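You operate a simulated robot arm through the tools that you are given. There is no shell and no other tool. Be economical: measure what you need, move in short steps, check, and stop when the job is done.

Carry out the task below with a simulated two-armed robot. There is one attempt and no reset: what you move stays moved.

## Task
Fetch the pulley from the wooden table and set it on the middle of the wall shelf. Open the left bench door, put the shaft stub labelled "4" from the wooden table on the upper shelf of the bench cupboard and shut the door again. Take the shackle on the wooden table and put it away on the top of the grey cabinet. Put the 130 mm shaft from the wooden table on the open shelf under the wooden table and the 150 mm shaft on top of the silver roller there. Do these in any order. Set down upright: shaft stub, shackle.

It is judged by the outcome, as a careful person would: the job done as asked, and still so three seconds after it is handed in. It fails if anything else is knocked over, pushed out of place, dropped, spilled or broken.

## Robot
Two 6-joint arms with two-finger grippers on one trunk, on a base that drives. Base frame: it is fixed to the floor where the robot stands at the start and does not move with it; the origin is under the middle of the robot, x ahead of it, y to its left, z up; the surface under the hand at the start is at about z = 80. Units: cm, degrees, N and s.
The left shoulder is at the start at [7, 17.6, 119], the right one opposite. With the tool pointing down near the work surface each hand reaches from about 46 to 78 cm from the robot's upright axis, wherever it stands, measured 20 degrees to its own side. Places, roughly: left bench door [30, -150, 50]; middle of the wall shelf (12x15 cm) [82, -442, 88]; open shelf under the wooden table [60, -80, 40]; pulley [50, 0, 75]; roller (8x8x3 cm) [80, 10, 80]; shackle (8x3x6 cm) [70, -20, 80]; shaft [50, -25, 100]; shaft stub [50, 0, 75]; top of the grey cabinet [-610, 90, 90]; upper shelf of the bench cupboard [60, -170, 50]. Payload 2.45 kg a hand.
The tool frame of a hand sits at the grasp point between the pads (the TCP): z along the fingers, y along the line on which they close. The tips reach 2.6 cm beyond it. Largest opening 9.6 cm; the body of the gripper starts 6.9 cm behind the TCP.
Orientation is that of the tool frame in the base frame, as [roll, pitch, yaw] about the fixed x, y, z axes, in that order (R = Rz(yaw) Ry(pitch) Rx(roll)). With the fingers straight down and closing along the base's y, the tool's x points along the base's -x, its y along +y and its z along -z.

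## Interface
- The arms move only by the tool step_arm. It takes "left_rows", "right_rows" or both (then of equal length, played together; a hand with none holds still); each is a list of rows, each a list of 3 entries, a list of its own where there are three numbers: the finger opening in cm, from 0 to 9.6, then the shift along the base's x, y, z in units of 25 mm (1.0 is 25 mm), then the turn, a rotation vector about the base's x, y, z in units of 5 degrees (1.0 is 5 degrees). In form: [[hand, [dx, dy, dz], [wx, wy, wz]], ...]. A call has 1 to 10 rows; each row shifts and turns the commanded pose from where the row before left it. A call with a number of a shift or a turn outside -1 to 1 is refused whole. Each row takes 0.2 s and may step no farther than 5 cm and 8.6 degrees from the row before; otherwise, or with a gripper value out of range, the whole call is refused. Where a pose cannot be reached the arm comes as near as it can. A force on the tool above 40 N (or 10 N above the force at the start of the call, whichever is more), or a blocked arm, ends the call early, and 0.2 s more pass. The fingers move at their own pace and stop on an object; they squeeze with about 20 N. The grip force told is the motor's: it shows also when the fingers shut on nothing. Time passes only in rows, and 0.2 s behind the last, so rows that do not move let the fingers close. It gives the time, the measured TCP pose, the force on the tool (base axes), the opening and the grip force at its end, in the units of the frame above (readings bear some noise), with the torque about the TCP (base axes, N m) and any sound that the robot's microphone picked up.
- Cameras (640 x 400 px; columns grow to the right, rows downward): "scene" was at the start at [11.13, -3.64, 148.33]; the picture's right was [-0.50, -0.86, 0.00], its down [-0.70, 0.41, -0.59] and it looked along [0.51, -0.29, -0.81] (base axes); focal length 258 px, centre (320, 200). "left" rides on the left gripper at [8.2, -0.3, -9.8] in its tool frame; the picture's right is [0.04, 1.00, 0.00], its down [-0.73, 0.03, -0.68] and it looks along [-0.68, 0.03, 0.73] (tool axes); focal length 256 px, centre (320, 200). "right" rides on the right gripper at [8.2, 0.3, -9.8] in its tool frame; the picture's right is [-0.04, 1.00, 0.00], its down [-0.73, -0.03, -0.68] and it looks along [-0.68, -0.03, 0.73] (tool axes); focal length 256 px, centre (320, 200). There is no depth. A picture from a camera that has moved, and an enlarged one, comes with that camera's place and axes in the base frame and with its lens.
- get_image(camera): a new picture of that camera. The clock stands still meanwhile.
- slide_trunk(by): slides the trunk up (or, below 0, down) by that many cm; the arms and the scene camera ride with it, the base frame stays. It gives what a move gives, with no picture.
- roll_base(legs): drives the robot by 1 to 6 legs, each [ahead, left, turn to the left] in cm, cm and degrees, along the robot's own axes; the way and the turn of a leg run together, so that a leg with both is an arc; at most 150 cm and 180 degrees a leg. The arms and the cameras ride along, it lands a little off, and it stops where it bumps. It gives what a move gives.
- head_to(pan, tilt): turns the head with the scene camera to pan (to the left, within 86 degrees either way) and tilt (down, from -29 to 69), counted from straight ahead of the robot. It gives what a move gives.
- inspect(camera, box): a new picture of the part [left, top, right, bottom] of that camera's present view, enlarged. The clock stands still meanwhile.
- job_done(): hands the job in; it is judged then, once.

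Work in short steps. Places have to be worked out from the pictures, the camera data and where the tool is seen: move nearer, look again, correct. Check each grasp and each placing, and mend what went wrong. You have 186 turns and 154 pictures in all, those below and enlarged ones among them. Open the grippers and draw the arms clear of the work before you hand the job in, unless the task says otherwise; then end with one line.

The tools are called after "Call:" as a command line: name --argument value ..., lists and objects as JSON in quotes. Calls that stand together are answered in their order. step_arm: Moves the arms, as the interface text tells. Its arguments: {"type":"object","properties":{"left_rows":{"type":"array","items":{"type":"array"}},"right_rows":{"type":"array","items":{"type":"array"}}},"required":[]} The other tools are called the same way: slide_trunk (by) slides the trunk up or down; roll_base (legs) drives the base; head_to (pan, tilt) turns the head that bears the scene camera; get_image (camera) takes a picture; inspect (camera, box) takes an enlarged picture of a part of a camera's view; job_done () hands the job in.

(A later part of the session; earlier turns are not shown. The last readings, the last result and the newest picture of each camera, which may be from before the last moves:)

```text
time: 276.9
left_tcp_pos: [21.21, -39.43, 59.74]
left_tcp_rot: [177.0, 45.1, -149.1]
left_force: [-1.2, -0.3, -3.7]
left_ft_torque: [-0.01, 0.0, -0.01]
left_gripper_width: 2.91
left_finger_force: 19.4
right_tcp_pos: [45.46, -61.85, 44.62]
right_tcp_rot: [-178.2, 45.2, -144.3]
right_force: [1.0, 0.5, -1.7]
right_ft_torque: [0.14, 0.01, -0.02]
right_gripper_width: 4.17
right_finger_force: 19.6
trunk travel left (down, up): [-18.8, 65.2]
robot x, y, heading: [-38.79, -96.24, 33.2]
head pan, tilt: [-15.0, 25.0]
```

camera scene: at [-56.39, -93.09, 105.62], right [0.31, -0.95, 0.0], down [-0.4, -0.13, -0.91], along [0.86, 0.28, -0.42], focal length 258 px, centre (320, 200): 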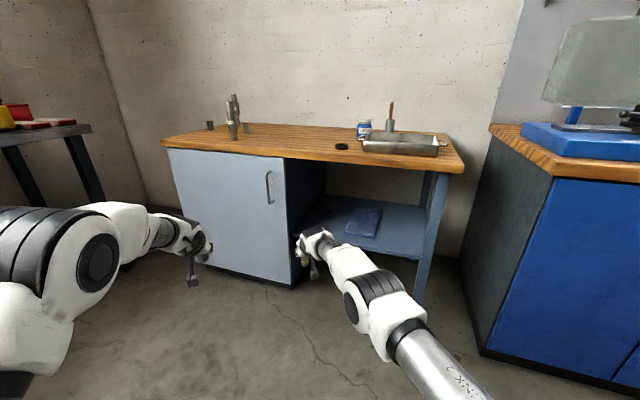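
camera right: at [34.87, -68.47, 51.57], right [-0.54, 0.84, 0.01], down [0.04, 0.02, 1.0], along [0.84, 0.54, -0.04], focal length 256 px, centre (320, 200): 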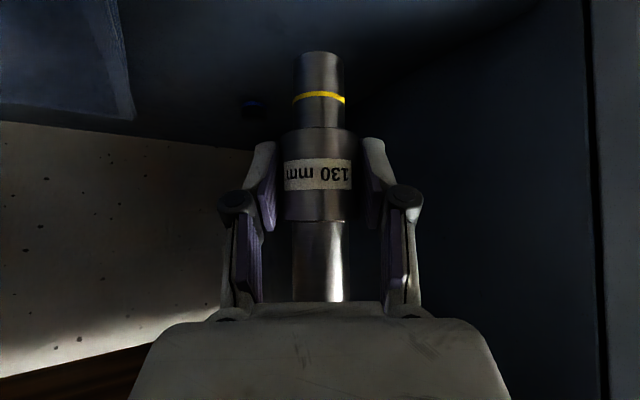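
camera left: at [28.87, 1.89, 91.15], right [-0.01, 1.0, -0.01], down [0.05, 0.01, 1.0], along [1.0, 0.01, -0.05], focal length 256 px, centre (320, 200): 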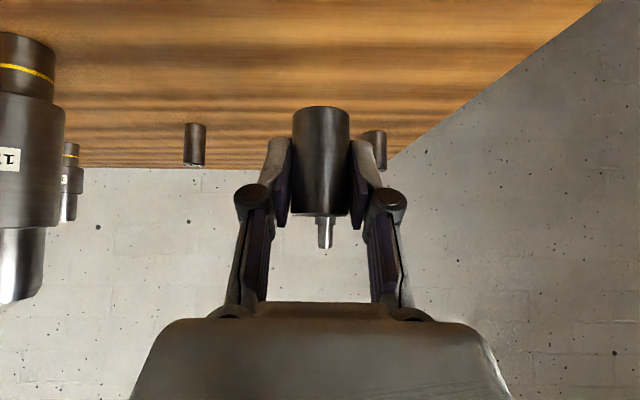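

The shaft now rests on the shelf (load dropped to −1.7 N). I lower a touch, open, and draw the hand back along its pointing direction.

Call:
step_arm --right_rows '[[1.5, [0, 0, -0.06], [0, 0, 0]], [4.8, [0, 0, 0], [0, 0, 0]], [7.5, [0, 0, 0], [0, 0, 0]], [7.5, [0, 0, 0], [0, 0, 0]], [7.5, [-0.4, -0.28, 0], [0, 0, 0]], [7.5, [-0.6, -0.43, 0], [0, 0, 0]], [7.5, [-0.6, -0.43, 0], [0, 0, 0]]]'

Call:
get_image --camera "right"

```text
time: 278.5
left_tcp_pos: [21.29, -39.5, 59.78]
left_tcp_rot: [177.0, 45.3, -149.1]
left_force: [0.3, 0.2, -2.8]
left_ft_torque: [-0.03, 0.04, -0.01]
left_gripper_width: 2.9
left_finger_force: 19.9
right_tcp_pos: [41.72, -64.51, 44.59]
right_tcp_rot: [-178.2, 45.2, -144.3]
right_force: [-0.6, 0.4, -0.2]
right_ft_torque: [-0.03, 0.01, 0.04]
right_gripper_width: 7.51
right_finger_force: 0.0
trunk travel left (down, up): [-18.8, 65.2]
robot x, y, heading: [-38.81, -96.25, 33.3]
head pan, tilt: [-15.0, 25.0]
```

```text
42 pictures are left
camera right: at [30.89, -71.45, 45.7], right [-0.54, 0.84, 0.01], down [0.03, 0.01, 1.0], along [0.84, 0.54, -0.04], focal length 256 px, centre (320, 200)
```

right: 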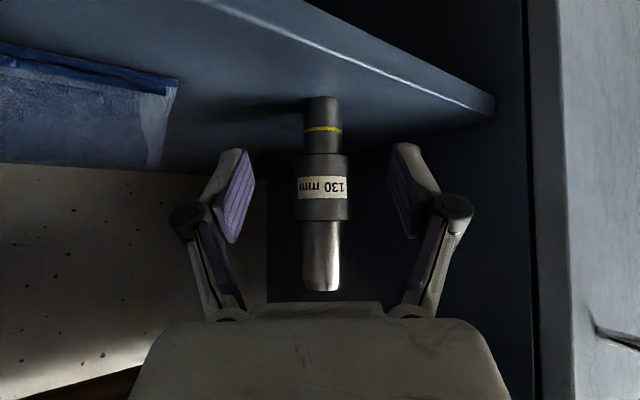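

The 130 shaft stands on the shelf. I back out straight, then away, and turn the head to the bench doors.

Call:
roll_base --legs '[[-14, 0, 0], [-26, 17, 0], [0, 0, -33]]'

Call:
slide_trunk --by 30

Call:
head_to --pan -45 --tilt 25

Call:
get_image --camera "scene"

```text
time: 283.1
left_tcp_pos: [-0.04, -89.87, 59.75]
left_tcp_rot: [177.0, 45.2, 177.2]
left_force: [-1.3, -1.2, -3.5]
left_ft_torque: [0.01, 0.04, 0.02]
left_gripper_width: 2.93
left_finger_force: 20.0
right_tcp_pos: [3.03, -121.94, 44.48]
right_tcp_rot: [-178.2, 45.1, -178.0]
right_force: [-0.1, -0.1, 0.2]
right_ft_torque: [-0.01, 0.01, -0.05]
right_gripper_width: 7.48
right_finger_force: 0.1
trunk travel left (down, up): [-18.8, 65.2]
robot x, y, heading: [-81.6, -103.66, -0.5]
head pan, tilt: [-15.0, 25.0]
```

```text
time: 286.1
left_tcp_pos: [0.02, -89.91, 89.7]
left_tcp_rot: [177.1, 45.2, 177.2]
left_force: [0.0, -0.4, -3.0]
left_ft_torque: [0.0, -0.01, 0.0]
left_gripper_width: 2.93
left_finger_force: 20.3
right_tcp_pos: [3.02, -122.09, 74.38]
right_tcp_rot: [-178.2, 45.1, -177.9]
right_force: [-1.0, 0.5, 0.5]
right_ft_torque: [0.0, -0.01, -0.03]
right_gripper_width: 7.49
right_finger_force: 0.1
trunk travel left (down, up): [-48.8, 35.2]
robot x, y, heading: [-81.15, -103.45, -0.5]
head pan, tilt: [-15.0, 25.0]
```

```text
time: 287.1
left_tcp_pos: [-0.13, -89.85, 89.83]
left_tcp_rot: [177.1, 45.2, 177.1]
left_force: [-0.1, -0.5, -2.7]
left_ft_torque: [-0.01, 0.03, 0.03]
left_gripper_width: 2.91
left_finger_force: 19.5
right_tcp_pos: [3.05, -121.96, 74.46]
right_tcp_rot: [-178.2, 45.0, -178.0]
right_force: [-0.2, 0.7, -0.3]
right_ft_torque: [0.0, 0.03, 0.01]
right_gripper_width: 7.49
right_finger_force: 0.2
trunk travel left (down, up): [-48.8, 35.2]
robot x, y, heading: [-81.16, -103.37, -0.7]
head pan, tilt: [-45.0, 25.0]
```

```text
41 pictures are left
camera scene: at [-70.14, -110.27, 133.92], right [-0.71, -0.7, 0.0], down [-0.3, 0.3, -0.91], along [0.63, -0.65, -0.42], focal length 258 px, centre (320, 200)
```

scene: 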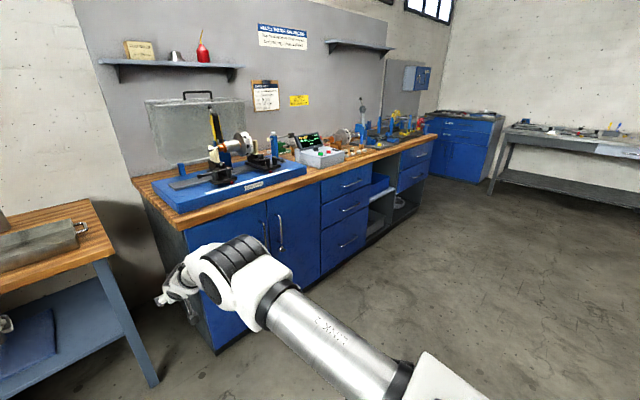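

The left bench door spans about y −138..−176 with its vertical handle near [26,-170,63], hinged at its left side. I keep the stub high in the left hand, lower the right hand to handle height and drive in front of it.

Call:
slide_trunk --by 4

Call:
step_arm --right_rows '[[8, [0, 0, -1], [0, 0, 0]], [8, [0, 0, -1], [0, 0, 0]], [8, [0, 0, -1], [0, 0, 0]], [8, [0, 0, -1], [0, 0, 0]], [8, [0, 0, -1], [0, 0, 0]], [8, [0, 0, -1], [0, 0, 0]]]'

Call:
roll_base --legs '[[0, -48, 0.7], [10, 0, 0]]'

Call:
head_to --pan -5 --tilt 38

Call:
get_image --camera "right"

Call:
get_image --camera "scene"

```text
time: 287.9
left_tcp_pos: [0.08, -89.81, 93.65]
left_tcp_rot: [177.1, 45.2, 177.2]
left_force: [0.2, 0.1, -3.2]
left_ft_torque: [-0.01, 0.03, -0.01]
left_gripper_width: 2.9
left_finger_force: 20.1
right_tcp_pos: [3.1, -121.88, 78.44]
right_tcp_rot: [-178.3, 45.1, -178.0]
right_force: [0.1, 0.2, 0.2]
right_ft_torque: [0.0, 0.02, 0.01]
right_gripper_width: 7.51
right_finger_force: 0.0
trunk travel left (down, up): [-52.8, 31.2]
robot x, y, heading: [-81.39, -103.82, -0.3]
head pan, tilt: [-45.0, 25.0]
```

```text
time: 289.3
left_tcp_pos: [-0.05, -89.8, 93.71]
left_tcp_rot: [176.9, 45.2, 177.2]
left_force: [-0.1, -0.8, -3.1]
left_ft_torque: [0.01, -0.03, -0.01]
left_gripper_width: 2.93
left_finger_force: 19.8
right_tcp_pos: [3.2, -122.0, 63.53]
right_tcp_rot: [-178.2, 45.1, -178.1]
right_force: [-0.4, 0.5, 0.6]
right_ft_torque: [0.0, 0.06, 0.0]
right_gripper_width: 8.0
right_finger_force: 0.1
trunk travel left (down, up): [-52.8, 31.2]
robot x, y, heading: [-81.59, -103.58, -0.5]
head pan, tilt: [-45.0, 25.0]
```

```text
time: 292.9
left_tcp_pos: [9.8, -137.24, 93.74]
left_tcp_rot: [177.1, 45.1, 177.8]
left_force: [0.0, -0.4, -2.7]
left_ft_torque: [-0.03, 0.05, 0.01]
left_gripper_width: 2.95
left_finger_force: 20.2
right_tcp_pos: [13.31, -169.32, 63.46]
right_tcp_rot: [-178.1, 45.1, -177.4]
right_force: [0.3, -0.6, 0.4]
right_ft_torque: [0.01, 0.01, -0.02]
right_gripper_width: 8.01
right_finger_force: 0.0
trunk travel left (down, up): [-52.8, 31.2]
robot x, y, heading: [-71.33, -152.13, -0.0]
head pan, tilt: [-45.0, 25.0]
```

```text
time: 294.0
left_tcp_pos: [9.76, -137.13, 93.65]
left_tcp_rot: [177.0, 45.2, 177.8]
left_force: [-0.2, -0.2, -1.9]
left_ft_torque: [0.03, 0.0, 0.02]
left_gripper_width: 2.93
left_finger_force: 20.1
right_tcp_pos: [13.28, -169.46, 63.46]
right_tcp_rot: [-178.2, 45.1, -177.4]
right_force: [0.0, -0.2, 0.4]
right_ft_torque: [0.01, 0.0, 0.02]
right_gripper_width: 8.0
right_finger_force: 0.1
trunk travel left (down, up): [-52.8, 31.2]
robot x, y, heading: [-71.55, -152.45, -0.1]
head pan, tilt: [-5.0, 38.0]
```

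```text
40 pictures are left
camera right: at [0.48, -169.37, 64.73], right [0.01, 1.0, 0.01], down [0.04, -0.01, 1.0], along [1.0, 0.0, -0.04], focal length 256 px, centre (320, 200)
```

right: 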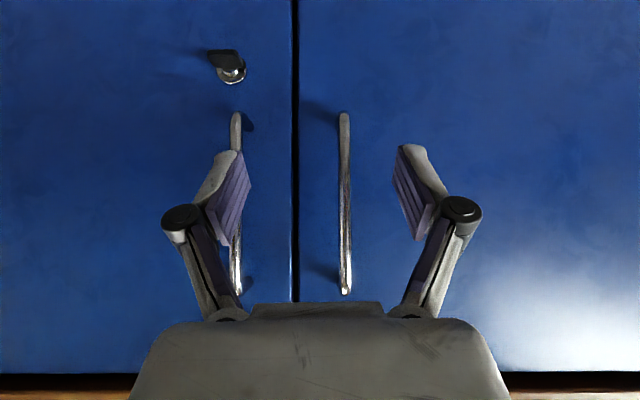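

```text
39 pictures are left
camera scene: at [-58.07, -152.67, 135.89], right [-0.09, -1.0, 0.0], down [-0.61, 0.05, -0.79], along [0.78, -0.07, -0.62], focal length 258 px, centre (320, 200)
```

scene: 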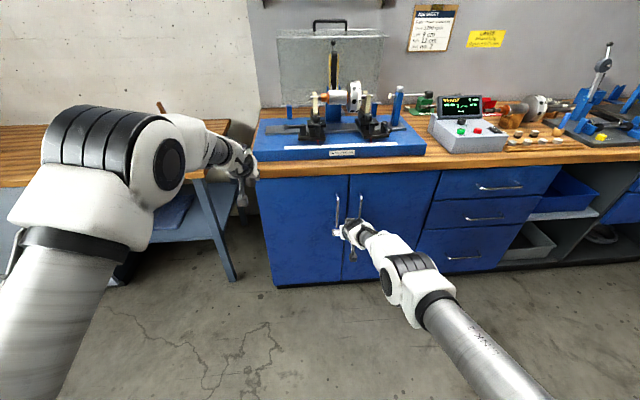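

The left door's handle (a vertical bar, z 55–73) is at y≈−166.7. I shift the right hand +2.7 in y and drive 8 cm forward, then check.

Call:
step_arm --right_rows '[[6, [0, 0.55, 0], [0, 0, 0]], [6, [0, 0.55, 0], [0, 0, 0]]]'

Call:
roll_base --legs '[[8, 0, 0]]'

Call:
get_image --camera "right"

Call:
inspect --camera "scene" --box '[200, 120, 440, 300]'

```text
time: 294.6
left_tcp_pos: [9.78, -137.21, 93.71]
left_tcp_rot: [177.1, 45.3, 177.8]
left_force: [-0.2, -0.6, -1.9]
left_ft_torque: [0.01, -0.02, 0.01]
left_gripper_width: 2.9
left_finger_force: 20.2
right_tcp_pos: [13.07, -166.55, 63.49]
right_tcp_rot: [-178.4, 45.1, -177.3]
right_force: [0.1, 0.4, 0.0]
right_ft_torque: [0.02, -0.02, 0.01]
right_gripper_width: 6.0
right_finger_force: 0.1
trunk travel left (down, up): [-52.8, 31.2]
robot x, y, heading: [-71.83, -152.01, 0.0]
head pan, tilt: [-5.0, 38.0]
```

```text
time: 295.6
left_tcp_pos: [17.72, -137.28, 93.63]
left_tcp_rot: [177.1, 45.1, 177.7]
left_force: [0.3, 0.1, -3.0]
left_ft_torque: [-0.01, 0.02, -0.05]
left_gripper_width: 2.92
left_finger_force: 20.1
right_tcp_pos: [21.14, -166.54, 63.53]
right_tcp_rot: [-178.4, 45.0, -177.4]
right_force: [0.1, -0.5, -0.2]
right_ft_torque: [0.05, 0.0, -0.02]
right_gripper_width: 6.0
right_finger_force: 0.1
trunk travel left (down, up): [-52.8, 31.2]
robot x, y, heading: [-63.51, -151.92, -0.1]
head pan, tilt: [-5.0, 38.0]
```

```text
38 pictures are left
camera right: at [8.25, -166.57, 64.76], right [0.0, 1.0, 0.01], down [0.04, -0.01, 1.0], along [1.0, 0.0, -0.04], focal length 256 px, centre (320, 200)
```

right: 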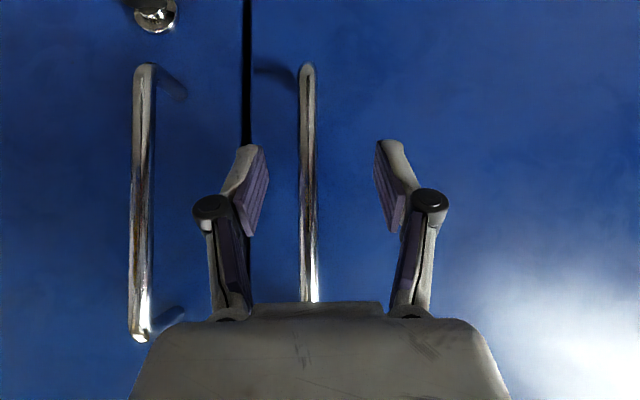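

```text
2.22 times, centred on (320, 210) of scene
camera zoom: at [-50.07, -152.66, 135.87], right [-0.09, -1.0, 0.0], down [-0.61, 0.05, -0.79], along [0.78, -0.07, -0.62], focal length 572 px, centre (320, 178)
```

zoom: 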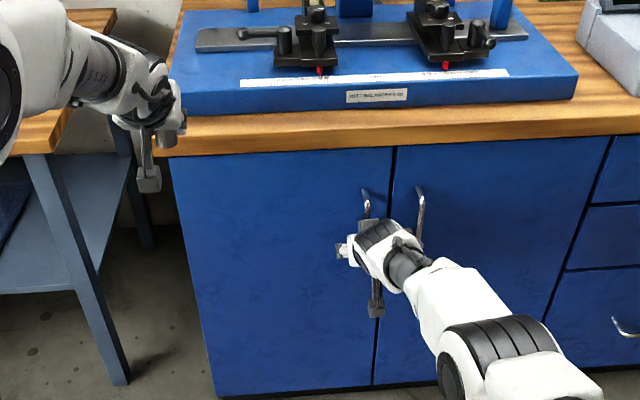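

By parallax the bar is at x≈23.0, y≈−167.3. I move the hand 1.7 forward and 0.7 right, and close on the bar.

Call:
step_arm --right_rows '[[6, [0.3, -0.28, 0], [0, 0, 0]], [6, [0.38, 0, 0], [0, 0, 0]], [0.3, [0, 0, 0], [0, 0, 0]], [0.3, [0, 0, 0], [0, 0, 0]], [0.3, [0, 0, 0], [0, 0, 0]]]'

Call:
get_image --camera "right"

```text
time: 296.9
left_tcp_pos: [17.59, -137.36, 93.64]
left_tcp_rot: [177.0, 45.1, 177.7]
left_force: [0.4, -0.3, -2.2]
left_ft_torque: [-0.01, 0.04, 0.02]
left_gripper_width: 2.95
left_finger_force: 20.1
right_tcp_pos: [21.14, -167.21, 63.78]
right_tcp_rot: [-178.4, 44.9, -177.5]
right_force: [-1.2, -10.5, 1.9]
right_ft_torque: [-0.03, 0.41, -0.25]
right_gripper_width: 1.18
right_finger_force: 38.7
right hand out of reach, approached as far as the arm can: row 1, 2
trunk travel left (down, up): [-52.8, 31.2]
robot x, y, heading: [-63.39, -151.8, -0.4]
head pan, tilt: [-5.0, 38.0]
```

```text
36 pictures are left
camera right: at [8.27, -167.26, 64.96], right [0.0, 1.0, 0.01], down [0.04, -0.01, 1.0], along [1.0, 0.0, -0.04], focal length 256 px, centre (320, 200)
```

right: 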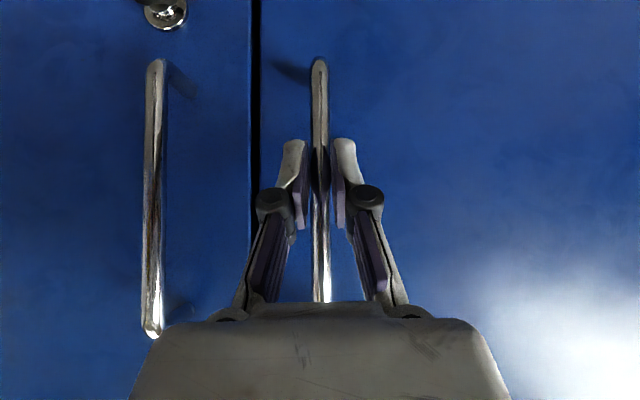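

The bar is gripped near the finger tips. I pull by backing the base along the door's arc (about 20° of opening).

Call:
roll_base --legs '[[-5, 0.8, 0], [-5.6, 2.5, 0]]'

Call:
get_image --camera "right"

```text
time: 298.4
left_tcp_pos: [6.94, -134.21, 93.86]
left_tcp_rot: [177.0, 45.2, 177.6]
left_force: [-0.2, 0.8, -3.2]
left_ft_torque: [-0.02, 0.02, -0.05]
left_gripper_width: 2.91
left_finger_force: 19.7
right_tcp_pos: [10.38, -164.23, 63.75]
right_tcp_rot: [-178.4, 45.0, -177.7]
right_force: [-13.9, -27.3, -3.3]
right_ft_torque: [-0.09, -0.63, -0.75]
right_gripper_width: 1.19
right_finger_force: 38.7
trunk travel left (down, up): [-52.8, 31.2]
robot x, y, heading: [-74.48, -148.59, -0.2]
head pan, tilt: [-5.0, 38.0]
```

```text
35 pictures are left
camera right: at [-2.5, -164.06, 64.96], right [0.01, 1.0, 0.01], down [0.04, -0.01, 1.0], along [1.0, -0.01, -0.04], focal length 256 px, centre (320, 200)
```

right: 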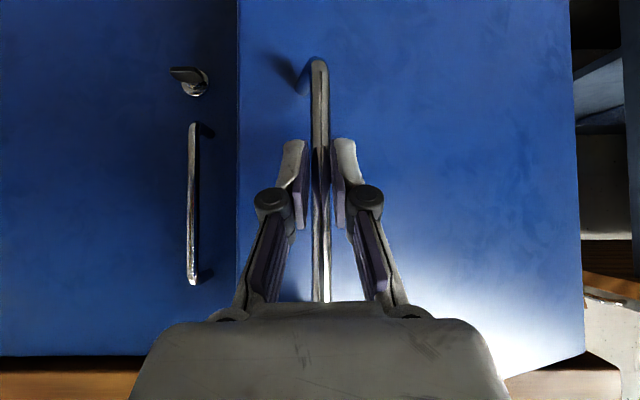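

The door follows (about 20°). The pull is a bit too far to the left, so I continue with less sideways motion.

Call:
roll_base --legs '[[-5, 2, 0], [-4.5, 2.5, 0]]'

Call:
inspect --camera "scene" --box '[160, 100, 460, 320]'

```text
time: 299.7
left_tcp_pos: [0.18, -130.6, 93.51]
left_tcp_rot: [177.1, 45.1, 178.0]
left_force: [0.6, 1.1, -2.7]
left_ft_torque: [0.02, 0.0, -0.06]
left_gripper_width: 2.89
left_finger_force: 19.9
right_tcp_pos: [3.84, -160.21, 63.83]
right_tcp_rot: [-178.6, 45.4, -177.3]
right_force: [-0.3, 0.0, -16.0]
right_ft_torque: [0.07, 0.51, 0.12]
right_gripper_width: 1.18
right_finger_force: 38.5
trunk travel left (down, up): [-52.8, 31.2]
robot x, y, heading: [-81.1, -145.54, 0.1]
head pan, tilt: [-5.0, 38.0]
stopped in leg 2: the force on the tool passed its limit at 50 N (the readings are from after the stop); the commanded pose is now the measured one
```

```text
1.82 times, centred on (310, 210) of scene
camera zoom: at [-67.55, -145.92, 135.86], right [-0.09, -1.0, 0.0], down [-0.61, 0.05, -0.79], along [0.78, -0.07, -0.62], focal length 468 px, centre (338, 182)
```

zoom: 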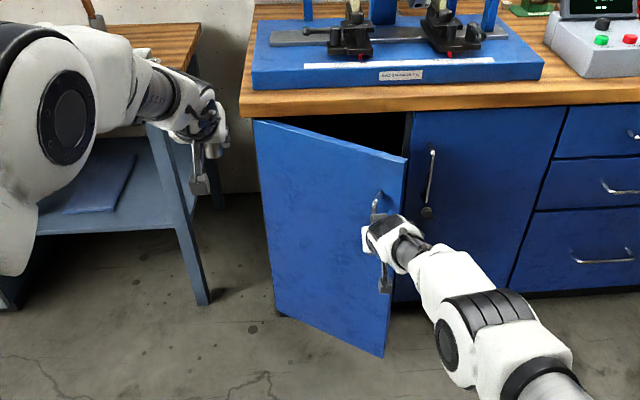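

The door stands about 33° open. I release the handle, back off, and go around the free edge to push the door from inside.

Call:
step_arm --right_rows '[[6, [0, 0, 0], [0, 0, 0]], [6, [0, 0, 0], [0, 0, 0]]]'

Call:
roll_base --legs '[[-9, 0, 0], [0, -17, 0]]'

Call:
step_arm --right_rows '[[0, [0, 0, 0], [0, 0, 0]], [0, [0, 0, 0], [0, 0, 0]]]'

Call:
get_image --camera "right"

Call:
inspect --camera "scene" --box '[160, 100, 460, 320]'

```text
time: 300.3
left_tcp_pos: [0.3, -130.83, 93.57]
left_tcp_rot: [176.9, 45.1, 177.7]
left_force: [0.0, 0.0, -2.5]
left_ft_torque: [-0.01, 0.03, -0.02]
left_gripper_width: 2.93
left_finger_force: 19.8
right_tcp_pos: [4.15, -160.32, 64.41]
right_tcp_rot: [-178.7, 46.1, -177.4]
right_force: [0.4, -0.3, 0.2]
right_ft_torque: [-0.01, 0.01, -0.01]
right_gripper_width: 5.99
right_finger_force: 0.2
trunk travel left (down, up): [-52.8, 31.2]
robot x, y, heading: [-81.55, -145.3, 0.0]
head pan, tilt: [-5.0, 38.0]
```

```text
time: 302.5
left_tcp_pos: [-8.85, -147.79, 93.66]
left_tcp_rot: [176.9, 45.3, 177.9]
left_force: [-0.3, -0.4, -2.7]
left_ft_torque: [0.0, 0.03, 0.03]
left_gripper_width: 2.93
left_finger_force: 19.4
right_tcp_pos: [-4.78, -177.27, 64.44]
right_tcp_rot: [-178.7, 46.0, -177.1]
right_force: [-0.2, -0.9, 0.4]
right_ft_torque: [0.05, -0.01, 0.05]
right_gripper_width: 6.02
right_finger_force: 0.1
trunk travel left (down, up): [-52.8, 31.2]
robot x, y, heading: [-90.18, -162.79, 0.2]
head pan, tilt: [-5.0, 38.0]
```

```text
time: 303.1
left_tcp_pos: [-8.79, -147.96, 93.64]
left_tcp_rot: [177.0, 45.2, 177.9]
left_force: [0.5, -0.1, -2.8]
left_ft_torque: [0.02, 0.01, 0.04]
left_gripper_width: 2.9
left_finger_force: 20.1
right_tcp_pos: [-4.81, -177.27, 64.39]
right_tcp_rot: [-178.7, 46.0, -177.2]
right_force: [-0.1, 0.6, 0.6]
right_ft_torque: [-0.01, 0.02, -0.01]
right_gripper_width: 0.01
right_finger_force: 20.3
trunk travel left (down, up): [-52.8, 31.2]
robot x, y, heading: [-89.98, -163.23, 0.1]
head pan, tilt: [-5.0, 38.0]
```

```text
33 pictures are left
camera right: at [-17.61, -177.36, 65.45], right [-0.01, 1.0, 0.01], down [0.02, -0.01, 1.0], along [1.0, 0.01, -0.02], focal length 256 px, centre (320, 200)
```

right: 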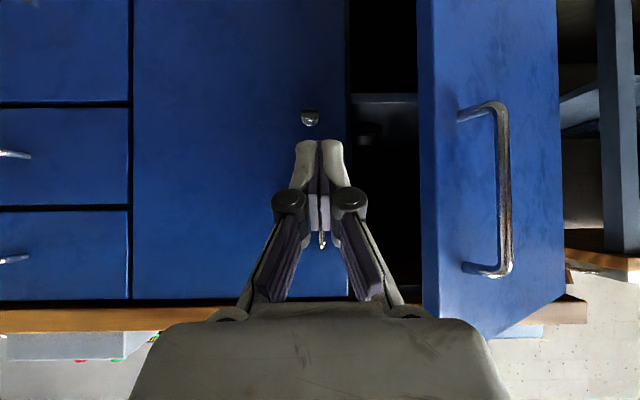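

```text
1.82 times, centred on (310, 210) of scene
camera zoom: at [-76.54, -163.49, 135.89], right [-0.08, -1.0, 0.0], down [-0.61, 0.05, -0.79], along [0.78, -0.07, -0.62], focal length 468 px, centre (338, 182)
```

zoom: 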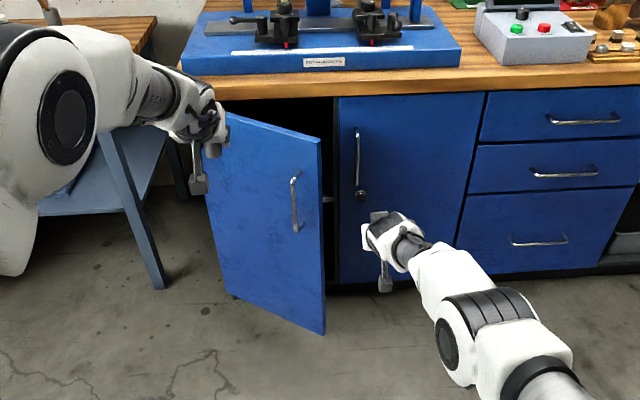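

The door is about 32° open with its free edge at [7,-167]. I go forward beside the edge and then sweep left to push it open.

Call:
roll_base --legs '[[15, 0, 0], [0, 18, 0]]'

Call:
roll_base --legs '[[0, 18, 0]]'

Call:
inspect --camera "scene" --box '[160, 100, 460, 320]'

```text
time: 305.2
left_tcp_pos: [5.95, -138.51, 93.45]
left_tcp_rot: [177.2, 45.1, 178.5]
left_force: [0.0, 1.4, -3.3]
left_ft_torque: [-0.06, -0.02, -0.06]
left_gripper_width: 2.93
left_finger_force: 19.5
right_tcp_pos: [10.19, -168.76, 64.34]
right_tcp_rot: [-177.9, 45.6, -176.9]
right_force: [-1.5, -2.7, -2.1]
right_ft_torque: [-0.02, -0.04, 0.05]
right_gripper_width: 0.0
right_finger_force: 20.4
trunk travel left (down, up): [-52.8, 31.2]
robot x, y, heading: [-75.09, -153.82, 0.6]
head pan, tilt: [-5.0, 38.0]
stopped in leg 2: the force on the tool passed its limit at 85 N (the readings are from after the stop); the commanded pose is now the measured one
```

```text
time: 306.1
left_tcp_pos: [5.92, -137.51, 93.55]
left_tcp_rot: [177.0, 45.0, 177.7]
left_force: [0.8, 0.1, -1.8]
left_ft_torque: [-0.03, -0.02, -0.07]
left_gripper_width: 2.92
left_finger_force: 20.0
right_tcp_pos: [10.16, -168.76, 64.47]
right_tcp_rot: [-177.5, 45.4, -177.6]
right_force: [-6.3, -12.2, 0.1]
right_ft_torque: [0.23, -0.15, 0.31]
right_gripper_width: 0.01
right_finger_force: 19.6
trunk travel left (down, up): [-52.8, 31.2]
robot x, y, heading: [-75.15, -152.27, 0.1]
head pan, tilt: [-5.0, 38.0]
stopped in leg 1: the force on the tool passed its limit at 59 N (the readings are from after the stop); the commanded pose is now the measured one
```

```text
1.82 times, centred on (310, 210) of scene
camera zoom: at [-61.77, -152.85, 135.89], right [-0.09, -1.0, 0.0], down [-0.61, 0.05, -0.79], along [0.79, -0.07, -0.62], focal length 468 px, centre (338, 182)
```

zoom: 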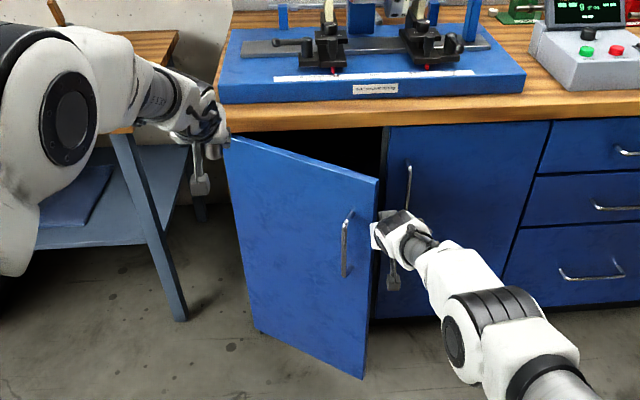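

The fingers met the door's end edge rather than its inner face. I step right, go 8 cm deeper, then push left again.

Call:
roll_base --legs '[[0, -5, 0], [8, 0, 0], [0, 14, 0]]'

Call:
inspect --camera "scene" --box '[160, 100, 460, 320]'

```text
time: 308.2
left_tcp_pos: [14.19, -138.0, 93.3]
left_tcp_rot: [177.1, 45.0, 177.9]
left_force: [0.3, 0.8, -2.0]
left_ft_torque: [-0.01, 0.01, -0.04]
left_gripper_width: 2.93
left_finger_force: 20.3
right_tcp_pos: [18.27, -170.06, 64.41]
right_tcp_rot: [-176.9, 45.4, -177.5]
right_force: [-0.5, 0.6, -0.1]
right_ft_torque: [0.0, -0.05, -0.01]
right_gripper_width: 0.0
right_finger_force: 19.4
trunk travel left (down, up): [-52.8, 31.2]
robot x, y, heading: [-67.13, -152.99, 0.0]
head pan, tilt: [-5.0, 38.0]
stopped in leg 3: the robot was blocked; the commanded pose is now the measured one
```

```text
1.82 times, centred on (310, 210) of scene
camera zoom: at [-53.59, -153.27, 135.88], right [-0.09, -1.0, 0.0], down [-0.61, 0.05, -0.79], along [0.78, -0.07, -0.62], focal length 468 px, centre (338, 182)
```

zoom: 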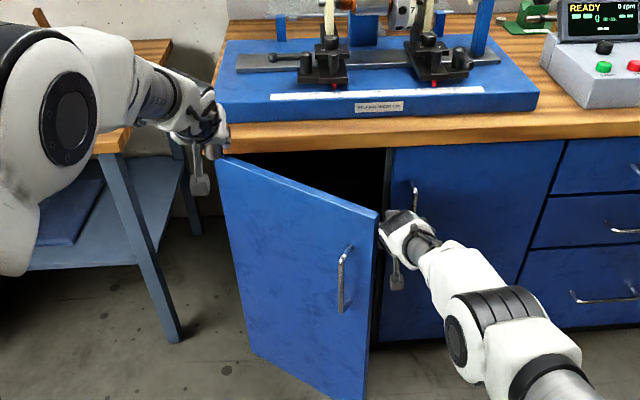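

The camera bracket caught the edge. I step right, swivel the hand 45° to the left so the finger tips lead, then push again.

Call:
roll_base --legs '[[0, -4, 0]]'

Call:
step_arm --right_rows '[[0, [0, 0, 0], [0, 0, 1]], [0, [0, 0, 0], [0, 0, 1]], [0, [0, 0, 0], [0, 0, 1]], [0, [0, 0, 0], [0, 0, 1]], [0, [0, 0, 0], [0, 0, 1]], [0, [0, 0, 0], [0, 0, 1]], [0, [0, 0, 0], [0, 0, 1]], [0, [0, 0, 0], [0, 0, 1]], [0, [0, 0, 0], [0, 0, 1]]]'

Call:
roll_base --legs '[[2, 8, 0], [0, 8, 0]]'

Call:
inspect --camera "scene" --box '[160, 100, 460, 320]'

```text
time: 309.1
left_tcp_pos: [14.11, -142.36, 93.43]
left_tcp_rot: [176.7, 45.0, 177.5]
left_force: [-0.7, 0.0, -3.0]
left_ft_torque: [0.0, 0.05, 0.03]
left_gripper_width: 2.93
left_finger_force: 20.5
right_tcp_pos: [18.34, -174.11, 64.36]
right_tcp_rot: [-177.3, 45.4, -177.6]
right_force: [-0.3, -0.4, -0.2]
right_ft_torque: [0.02, 0.02, 0.02]
right_gripper_width: 0.0
right_finger_force: 20.2
trunk travel left (down, up): [-52.8, 31.2]
robot x, y, heading: [-66.92, -156.81, 0.3]
head pan, tilt: [-5.0, 38.0]
```

```text
time: 311.1
left_tcp_pos: [14.1, -142.15, 93.41]
left_tcp_rot: [176.9, 45.0, 177.7]
left_force: [-0.2, -0.9, -2.3]
left_ft_torque: [-0.02, 0.02, -0.02]
left_gripper_width: 2.91
left_finger_force: 20.1
right_tcp_pos: [14.79, -175.96, 64.79]
right_tcp_rot: [-177.0, 45.5, -132.6]
right_force: [0.3, -0.2, -0.6]
right_ft_torque: [-0.02, 0.0, -0.02]
right_gripper_width: 0.0
right_finger_force: 20.0
right hand out of reach, approached as far as the arm can: row 4, 5, 6, 7, 8, 9
trunk travel left (down, up): [-52.8, 31.2]
robot x, y, heading: [-66.67, -156.83, 0.3]
head pan, tilt: [-5.0, 38.0]
```

```text
time: 312.8
left_tcp_pos: [16.19, -126.17, 93.56]
left_tcp_rot: [176.9, 45.0, 177.6]
left_force: [0.1, 0.5, -2.4]
left_ft_torque: [-0.03, -0.03, -0.01]
left_gripper_width: 2.91
left_finger_force: 20.1
right_tcp_pos: [16.73, -159.82, 64.87]
right_tcp_rot: [-177.0, 45.4, -132.8]
right_force: [0.2, 0.4, 0.3]
right_ft_torque: [-0.04, -0.02, -0.02]
right_gripper_width: 0.03
right_finger_force: 19.6
trunk travel left (down, up): [-52.8, 31.2]
robot x, y, heading: [-65.4, -140.79, 0.3]
head pan, tilt: [-5.0, 38.0]
```

```text
1.82 times, centred on (310, 210) of scene
camera zoom: at [-51.56, -141.28, 135.89], right [-0.09, -1.0, 0.0], down [-0.61, 0.05, -0.79], along [0.78, -0.07, -0.62], focal length 468 px, centre (338, 182)
```

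zoom: 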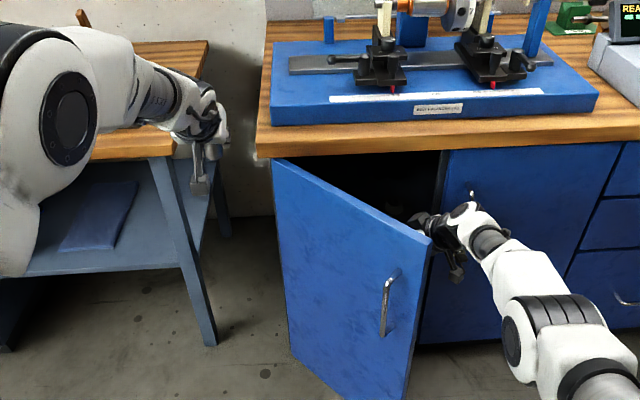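

The hand is now behind the door. I keep pushing left, drifting back a little.

Call:
roll_base --legs '[[-3, 9, 0], [-5, 8, 0]]'

Call:
inspect --camera "scene" --box '[160, 100, 460, 320]'

```text
time: 314.7
left_tcp_pos: [8.17, -109.15, 93.49]
left_tcp_rot: [177.0, 44.9, 177.5]
left_force: [-0.9, 0.1, -3.0]
left_ft_torque: [-0.01, 0.01, -0.04]
left_gripper_width: 2.91
left_finger_force: 20.4
right_tcp_pos: [8.75, -142.75, 64.89]
right_tcp_rot: [-177.1, 45.4, -132.9]
right_force: [0.2, 0.3, 0.4]
right_ft_torque: [-0.02, 0.02, -0.02]
right_gripper_width: 0.0
right_finger_force: 20.1
trunk travel left (down, up): [-52.8, 31.2]
robot x, y, heading: [-72.9, -123.71, -0.2]
head pan, tilt: [-5.0, 38.0]
```

```text
1.82 times, centred on (310, 210) of scene
camera zoom: at [-59.61, -124.26, 135.89], right [-0.09, -1.0, 0.0], down [-0.61, 0.05, -0.79], along [0.78, -0.07, -0.62], focal length 468 px, centre (338, 182)
```

zoom: 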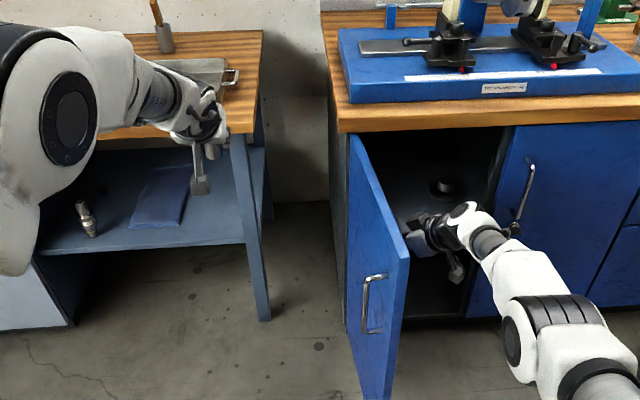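

About 70° open. One more push.

Call:
roll_base --legs '[[-4, 7, 0], [-2, 5, 0]]'

Call:
get_image --camera "scene"

```text
time: 316.4
left_tcp_pos: [2.45, -98.17, 93.47]
left_tcp_rot: [177.1, 45.0, 177.5]
left_force: [-0.3, 0.8, -2.8]
left_ft_torque: [-0.02, 0.03, -0.01]
left_gripper_width: 2.93
left_finger_force: 20.2
right_tcp_pos: [3.18, -132.95, 64.84]
right_tcp_rot: [-176.1, 45.0, -133.2]
right_force: [-1.0, 0.7, 1.5]
right_ft_torque: [-0.03, 0.03, -0.05]
right_gripper_width: 0.0
right_finger_force: 20.9
trunk travel left (down, up): [-52.8, 31.2]
robot x, y, heading: [-78.51, -112.9, -0.1]
head pan, tilt: [-5.0, 38.0]
stopped in leg 2: the force on the tool passed its limit at 58 N (the readings are from after the stop); the commanded pose is now the measured one
```

```text
27 pictures are left
camera scene: at [-65.34, -113.12, 135.91], right [-0.09, -1.0, 0.0], down [-0.61, 0.05, -0.79], along [0.78, -0.07, -0.62], focal length 258 px, centre (320, 200)
```

scene: 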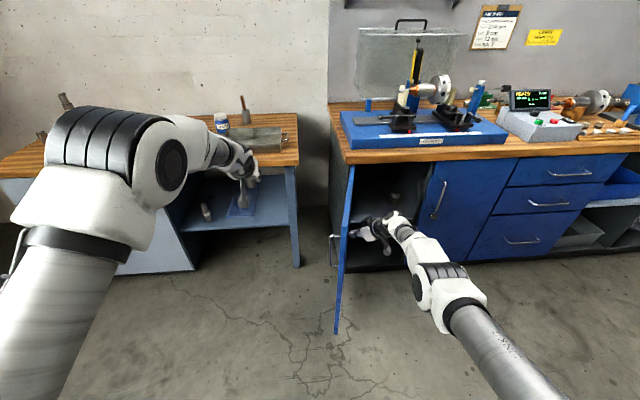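

The door is open about 90°. I back away from it, then fold the right hand back (tool down) so that it stays clear of the bench while the left hand goes in.

Call:
roll_base --legs '[[-28, -3, 0]]'

Call:
step_arm --right_rows '[[0, [0, 0, 0], [0, 0, -1]], [0, [0, 0, 0], [0, 0, -1]], [0, [0, 0, 0], [0, 0, -1]], [0, [0, 0, 0], [0, 0, -1]], [0, [0, 0, 0], [0, 0, -1]], [0, [0, 0, 0], [0, 0, -1]], [0, [0, 0, 0], [0, 0, -1]], [0, [0, 0, 0], [0, 0, -1]], [0, [0, 0, 0], [0, 0, -1]]]'

Call:
step_arm --right_rows '[[0, [-0.4, 0, 0], [0, 1, 0]], [0, [-0.6, 0, 0], [0, 1, 0]], [0, [-1, 0, 0], [0, 1, 0]], [0, [-1, 0, 0], [0, 1, 0]], [0, [-1, 0, 0.3], [0, 1, 0]], [0, [-1, 0, 0.3], [0, 1, 0]], [0, [-1, 0, 0.3], [0, 1, 0]], [0, [-1, 0, 0.3], [0, 1, 0]], [0, [-1, 0, 0.3], [0, 1, 0]], [0, [-1, 0, 0.5], [0, 0, 0]]]'

```text
time: 318.3
left_tcp_pos: [-25.63, -100.96, 93.5]
left_tcp_rot: [176.9, 45.0, 177.6]
left_force: [-0.2, 0.4, -2.5]
left_ft_torque: [-0.02, 0.04, 0.0]
left_gripper_width: 2.91
left_finger_force: 19.8
right_tcp_pos: [-24.64, -135.79, 64.73]
right_tcp_rot: [-176.4, 45.3, -133.0]
right_force: [-0.4, 0.5, 0.4]
right_ft_torque: [0.01, 0.03, -0.01]
right_gripper_width: 0.0
right_finger_force: 20.4
trunk travel left (down, up): [-52.8, 31.2]
robot x, y, heading: [-106.74, -115.6, -0.0]
head pan, tilt: [-5.0, 38.0]
```

```text
time: 320.3
left_tcp_pos: [-25.57, -100.86, 93.47]
left_tcp_rot: [177.0, 45.0, 177.7]
left_force: [-0.5, 0.2, -2.1]
left_ft_torque: [0.02, 0.04, 0.01]
left_gripper_width: 2.93
left_finger_force: 19.8
right_tcp_pos: [-21.49, -135.89, 63.56]
right_tcp_rot: [-176.1, 45.1, -178.0]
right_force: [1.2, 0.0, -0.1]
right_ft_torque: [-0.01, 0.01, 0.01]
right_gripper_width: 0.01
right_finger_force: 20.1
right hand out of reach, approached as far as the arm can: row 1, 2, 3, 4, 5, 7
trunk travel left (down, up): [-52.8, 31.2]
robot x, y, heading: [-106.46, -115.49, -0.2]
head pan, tilt: [-5.0, 38.0]
```

```text
time: 322.5
left_tcp_pos: [-25.47, -100.98, 93.36]
left_tcp_rot: [176.8, 45.0, 177.7]
left_force: [0.7, 0.8, -2.6]
left_ft_torque: [0.01, -0.03, -0.01]
left_gripper_width: 2.92
left_finger_force: 20.2
right_tcp_pos: [-33.66, -134.76, 65.2]
right_tcp_rot: [-177.6, 0.0, -178.6]
right_force: [-0.1, 0.3, 0.3]
right_ft_torque: [-0.02, -0.01, 0.0]
right_gripper_width: 0.03
right_finger_force: 19.4
right hand out of reach, approached as far as the arm can: row 2, 3, 4, 5, 6, 7, 8, 9, 10
trunk travel left (down, up): [-52.8, 31.2]
robot x, y, heading: [-107.07, -115.56, -0.2]
head pan, tilt: [-5.0, 38.0]
```

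The right hand points down now. I pull it back and up further.

Call:
step_arm --right_rows '[[0, [-1, 0, 0.6], [0, 0, 0]], [0, [-1, 0, 0.6], [0, 0, 0]], [0, [-1, 0, 0.6], [0, 0, 0]], [0, [-1, 0, 0.6], [0, 0, 0]], [0, [-1, 0, 0.6], [0, 0, 0]], [0, [-1, 0, 0.6], [0, 0, 0]], [0, [-1, 0, 0.6], [0, 0, 0]], [0, [-1, 0, 0.6], [0, 0, 0]]]'

Call:
roll_base --legs '[[0, -50.5, 0.2], [32, 0, 0]]'

Call:
slide_trunk --by -36

Call:
get_image --camera "left"

Call:
get_image --camera "scene"

```text
time: 324.3
left_tcp_pos: [-25.5, -100.9, 93.49]
left_tcp_rot: [177.0, 45.0, 177.6]
left_force: [1.3, 0.4, -2.3]
left_ft_torque: [0.03, -0.02, -0.03]
left_gripper_width: 2.9
left_finger_force: 20.2
right_tcp_pos: [-32.28, -132.3, 72.66]
right_tcp_rot: [-177.6, 0.1, -178.6]
right_force: [-0.6, 0.4, -0.8]
right_ft_torque: [0.03, 0.01, 0.02]
right_gripper_width: 0.05
right_finger_force: 20.1
right hand out of reach, approached as far as the arm can: row 1, 2, 3, 4, 5, 6, 7, 8
trunk travel left (down, up): [-52.8, 31.2]
robot x, y, heading: [-107.07, -116.15, 0.1]
head pan, tilt: [-5.0, 38.0]
```

```text
time: 329.1
left_tcp_pos: [6.24, -152.11, 93.38]
left_tcp_rot: [176.9, 44.9, 177.9]
left_force: [0.3, 0.6, -2.5]
left_ft_torque: [0.01, 0.02, -0.04]
left_gripper_width: 2.91
left_finger_force: 19.6
right_tcp_pos: [-0.28, -183.64, 72.67]
right_tcp_rot: [-177.6, 0.0, -178.4]
right_force: [0.3, 0.7, -0.7]
right_ft_torque: [0.02, 0.02, 0.02]
right_gripper_width: 0.0
right_finger_force: 19.6
trunk travel left (down, up): [-52.8, 31.2]
robot x, y, heading: [-75.1, -166.95, 0.6]
head pan, tilt: [-5.0, 38.0]
```

```text
time: 332.6
left_tcp_pos: [6.26, -152.16, 57.31]
left_tcp_rot: [176.9, 44.9, 178.0]
left_force: [0.5, -0.2, -1.4]
left_ft_torque: [-0.02, 0.02, -0.03]
left_gripper_width: 2.94
left_finger_force: 19.5
right_tcp_pos: [-0.4, -183.57, 36.66]
right_tcp_rot: [-177.6, 0.1, -178.4]
right_force: [0.3, -0.6, 0.2]
right_ft_torque: [0.02, -0.02, -0.02]
right_gripper_width: 0.0
right_finger_force: 19.6
trunk travel left (down, up): [-16.8, 67.2]
robot x, y, heading: [-74.8, -167.14, 0.2]
head pan, tilt: [-5.0, 38.0]
```

```text
26 pictures are left
camera left: at [-6.39, -152.62, 58.48], right [-0.03, 1.0, 0.01], down [0.04, -0.01, 1.0], along [1.0, 0.03, -0.04], focal length 256 px, centre (320, 200)
```

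left: 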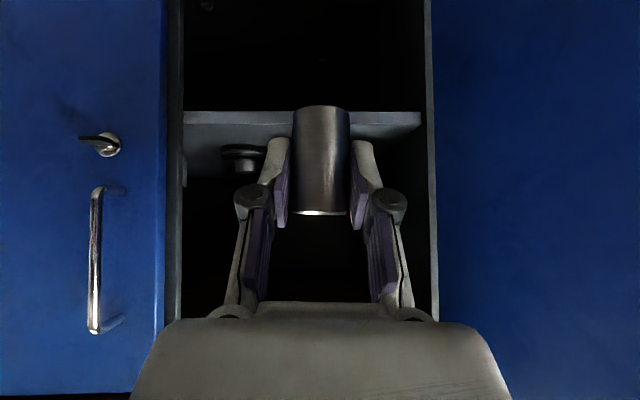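

```text
25 pictures are left
camera scene: at [-61.44, -167.82, 99.89], right [-0.08, -1.0, 0.0], down [-0.61, 0.05, -0.79], along [0.79, -0.06, -0.62], focal length 258 px, centre (320, 200)
```

scene: 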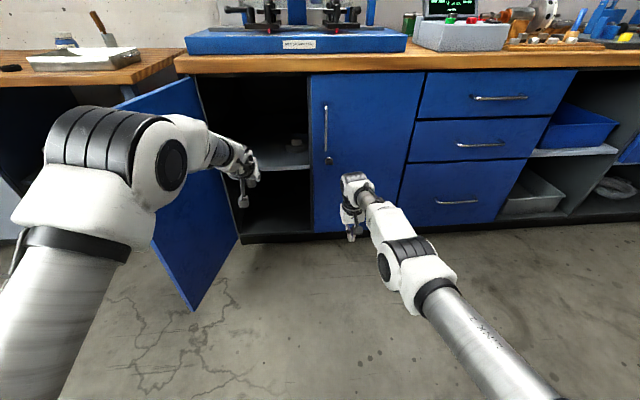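

The right hand is still too far forward to go nearer the bench. I try folding it by another path: outward, up and back.

Call:
step_arm --right_rows '[[0, [-0.5, -1, 1], [0, 0, 0]], [0, [-0.5, -1, 1], [0, 0, 0]], [0, [-0.5, -1, 1], [0, 0, 0]], [0, [-0.5, -1, 1], [0, 0, 0]], [0, [-1, -0.5, 1], [0, 0, 0]], [0, [-1, -0.5, 1], [0, 0, 0]], [0, [-1, 0, 1], [0, 0, 0]], [0, [-1, 0, 1], [0, 0, 0]], [0, [-1, 0, 0], [0, 0, 0]], [0, [-1, 0, 0], [0, 0, 0]]]'

```text
time: 334.8
left_tcp_pos: [6.19, -152.31, 57.46]
left_tcp_rot: [176.8, 45.0, 177.9]
left_force: [0.5, -0.3, -2.8]
left_ft_torque: [0.01, -0.01, -0.01]
left_gripper_width: 2.96
left_finger_force: 20.2
right_tcp_pos: [0.89, -195.38, 53.4]
right_tcp_rot: [-177.6, -0.1, -178.3]
right_force: [-0.3, 0.1, -0.6]
right_ft_torque: [0.0, 0.0, 0.0]
right_gripper_width: 0.01
right_finger_force: 20.6
right hand out of reach, approached as far as the arm can: row 1, 2, 3, 4, 5, 6, 7, 8, 9, 10
trunk travel left (down, up): [-16.8, 67.2]
robot x, y, heading: [-74.87, -166.91, 0.4]
head pan, tilt: [-5.0, 38.0]
```

The arm is locked straight. Bending it downward should put the elbow on the right side, so I command down and back.

Call:
step_arm --right_rows '[[0, [0, 0, -1], [0, 0, 0]], [0, [0, 0, -1], [0, 0, 0]], [0, [0, 0, -1], [0, 0, 0]], [0, [0, 0, -1], [0, 0, 0]], [0, [-0.5, 0, -1], [0, 0, 0]], [0, [-1, 0, -1], [0, 0, 0]], [0, [-1, 0, -0.5], [0, 0, 0]], [0, [-1, 0, 0], [0, 0, 0]], [0, [-1, 0, 0], [0, 0, 0]], [0, [-1, 0, 0], [0, 0, 0]]]'

```text
time: 336.9
left_tcp_pos: [6.19, -152.19, 57.42]
left_tcp_rot: [177.0, 44.8, 177.9]
left_force: [0.3, 0.3, -2.5]
left_ft_torque: [0.03, 0.03, 0.0]
left_gripper_width: 2.97
left_finger_force: 20.2
right_tcp_pos: [-0.1, -195.91, 35.05]
right_tcp_rot: [-177.6, -0.1, -178.3]
right_force: [0.2, 0.3, 0.7]
right_ft_torque: [0.0, -0.02, 0.03]
right_gripper_width: 0.01
right_finger_force: 20.1
right hand out of reach, approached as far as the arm can: row 2, 5, 6, 7, 8, 9, 10
trunk travel left (down, up): [-16.8, 67.2]
robot x, y, heading: [-74.8, -167.44, 0.2]
head pan, tilt: [-5.0, 38.0]
```

It is held at full stretch. I tilt the tool forward while drawing back (which bends the arm), then tilt back again while still drawing back.

Call:
step_arm --right_rows '[[0, [0, 0, 0], [0, -1, 0]], [0, [0, 0, 0], [0, -1, 0]], [0, [0, 0, 0], [0, -1, 0]], [0, [0, 0, 0], [0, -1, 0]], [0, [0, 0, 0], [0, -1, 0]], [0, [-1, 0, 0], [0, 1, 0]], [0, [-1, 0, 0], [0, 1, 0]], [0, [-1, 0, 0], [0, 1, 0]], [0, [-1, 0, 0], [0, 1, 0]], [0, [-1, 0, 0], [0, 1, 0]]]'

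```text
time: 339.1
left_tcp_pos: [6.3, -152.24, 57.49]
left_tcp_rot: [176.9, 45.1, 177.9]
left_force: [0.4, -0.1, -3.2]
left_ft_torque: [0.0, 0.03, 0.02]
left_gripper_width: 2.92
left_finger_force: 20.0
right_tcp_pos: [-0.53, -196.63, 32.59]
right_tcp_rot: [-177.6, -0.1, -178.2]
right_force: [-0.1, 1.0, 1.3]
right_ft_torque: [0.0, 0.02, 0.01]
right_gripper_width: 0.0
right_finger_force: 20.2
right hand out of reach, approached as far as the arm can: row 1, 2, 3, 4, 5, 6, 7, 8, 9, 10
trunk travel left (down, up): [-16.8, 67.2]
robot x, y, heading: [-74.72, -167.17, 0.3]
head pan, tilt: [-5.0, 38.0]
```

The arm seems stuck exactly straight. I raise it high along its arc first and then come straight down, so that it must bend.

Call:
step_arm --right_rows '[[0, [0, 0, 1], [0, 0, 0]], [0, [0, 0, 1], [0, 0, 0]], [0, [0, 0, 1], [0, 0, 0]], [0, [0, 0, 1], [0, 0, 0]], [0, [0, 0, 1], [0, 0, 0]], [0, [-0.1, 0, 1], [0, 0, 0]], [0, [-0.2, 0, 1], [0, 0, 0]], [0, [-0.2, 0, 1], [0, 0, 0]], [0, [-0.3, 0, 1], [0, 0, 0]], [0, [-0.3, 0, 1], [0, 0, 0]]]'

Call:
step_arm --right_rows '[[0, [-0.4, 0, 1], [0, 0, 0]], [0, [-0.4, 0, 1], [0, 0, 0]], [0, [-0.5, 0, 1], [0, 0, 0]], [0, [-0.5, 0, 1], [0, 0, 0]], [0, [0, 0, -1], [0, 0, 0]], [0, [0, 0, -1], [0, 0, 0]], [0, [0, 0, -1], [0, 0, 0]], [0, [0, 0, -1], [0, 0, 0]], [0, [0, 0, -1], [0, 0, 0]], [0, [0, 0, -1], [0, 0, 0]]]'

```text
time: 341.4
left_tcp_pos: [6.11, -152.21, 57.4]
left_tcp_rot: [176.9, 45.0, 177.9]
left_force: [-0.8, 1.0, -2.7]
left_ft_torque: [0.0, -0.01, 0.01]
left_gripper_width: 2.92
left_finger_force: 20.6
right_tcp_pos: [0.3, -196.62, 57.59]
right_tcp_rot: [-177.7, 0.0, -178.5]
right_force: [-0.8, 0.4, -0.2]
right_ft_torque: [-0.01, -0.03, 0.02]
right_gripper_width: 0.0
right_finger_force: 20.2
right hand out of reach, approached as far as the arm can: row 1, 2, 4, 6, 7, 8, 9, 10
trunk travel left (down, up): [-16.8, 67.2]
robot x, y, heading: [-74.5, -167.29, 0.0]
head pan, tilt: [-5.0, 38.0]
```

```text
time: 343.6
left_tcp_pos: [6.27, -152.27, 57.48]
left_tcp_rot: [177.0, 44.9, 178.0]
left_force: [0.1, 0.4, -2.2]
left_ft_torque: [-0.02, 0.01, 0.01]
left_gripper_width: 2.91
left_finger_force: 19.8
right_tcp_pos: [0.7, -196.92, 53.69]
right_tcp_rot: [-177.8, 0.0, -178.4]
right_force: [-0.5, -0.3, 0.2]
right_ft_torque: [0.01, -0.04, 0.01]
right_gripper_width: 0.0
right_finger_force: 20.4
right hand out of reach, approached as far as the arm can: row 1, 2, 3, 4, 5, 6, 7, 8, 9
trunk travel left (down, up): [-16.8, 67.2]
robot x, y, heading: [-75.04, -166.99, 0.2]
head pan, tilt: [-5.0, 38.0]
```

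Sideways motion works, so I swing the right arm outward to the right along its arc to gain clearance from the bench.

Call:
step_arm --right_rows '[[0, [-0.1, -1, 0], [0, 0, 0]], [0, [-0.15, -1, 0], [0, 0, 0]], [0, [-0.2, -1, 0], [0, 0, 0]], [0, [-0.2, -1, 0], [0, 0, 0]], [0, [-0.25, -1, 0], [0, 0, 0]], [0, [-0.3, -1, 0], [0, 0, 0]], [0, [-0.35, -1, 0], [0, 0, 0]], [0, [-0.4, -1, 0], [0, 0, 0]], [0, [-0.45, -1, 0], [0, 0, 0]], [0, [-0.5, -1, 0], [0, 0, 0]]]'

```text
time: 345.8
left_tcp_pos: [6.17, -152.16, 57.43]
left_tcp_rot: [176.9, 44.9, 177.9]
left_force: [0.6, -0.3, -3.9]
left_ft_torque: [0.04, 0.02, 0.01]
left_gripper_width: 2.89
left_finger_force: 19.7
right_tcp_pos: [-5.82, -222.05, 53.77]
right_tcp_rot: [-177.7, 0.1, -178.3]
right_force: [0.5, 0.5, -0.4]
right_ft_torque: [-0.03, 0.04, 0.03]
right_gripper_width: 0.0
right_finger_force: 20.1
right hand out of reach, approached as far as the arm can: row 1, 7, 9
trunk travel left (down, up): [-16.8, 67.2]
robot x, y, heading: [-74.96, -167.01, 0.4]
head pan, tilt: [-5.0, 38.0]
```

That works, and the arm has some play now. I try drawing it back from here.

Call:
step_arm --right_rows '[[0, [-0.6, -0.6, 0], [0, 0, 0]], [0, [-0.7, -0.5, 0], [0, 0, 0]], [0, [-0.8, -0.4, 0], [0, 0, 0]], [0, [-0.8, -0.3, 0], [0, 0, 0]], [0, [-1, 0, 0], [0, 0, 0]], [0, [-1, 0, 0], [0, 0, 0]], [0, [-1, 0, 0], [0, 0, 0]], [0, [-1, 0, 0], [0, 0, 0]], [0, [-1, 0, 0], [0, 0, 0]], [0, [-1, 0, 0], [0, 0, 0]]]'

```text
time: 347.9
left_tcp_pos: [6.25, -152.13, 57.29]
left_tcp_rot: [176.9, 45.0, 177.9]
left_force: [0.2, 0.2, -3.2]
left_ft_torque: [-0.01, 0.01, -0.01]
left_gripper_width: 2.92
left_finger_force: 19.9
right_tcp_pos: [-12.19, -232.74, 54.87]
right_tcp_rot: [-177.8, 0.0, -178.4]
right_force: [-0.8, 0.9, 0.0]
right_ft_torque: [-0.02, 0.02, 0.0]
right_gripper_width: 0.02
right_finger_force: 20.1
right hand out of reach, approached as far as the arm can: row 1, 2, 3, 4, 5, 6, 7, 8, 9, 10
trunk travel left (down, up): [-16.8, 67.2]
robot x, y, heading: [-74.73, -167.07, 0.2]
head pan, tilt: [-5.0, 38.0]
```

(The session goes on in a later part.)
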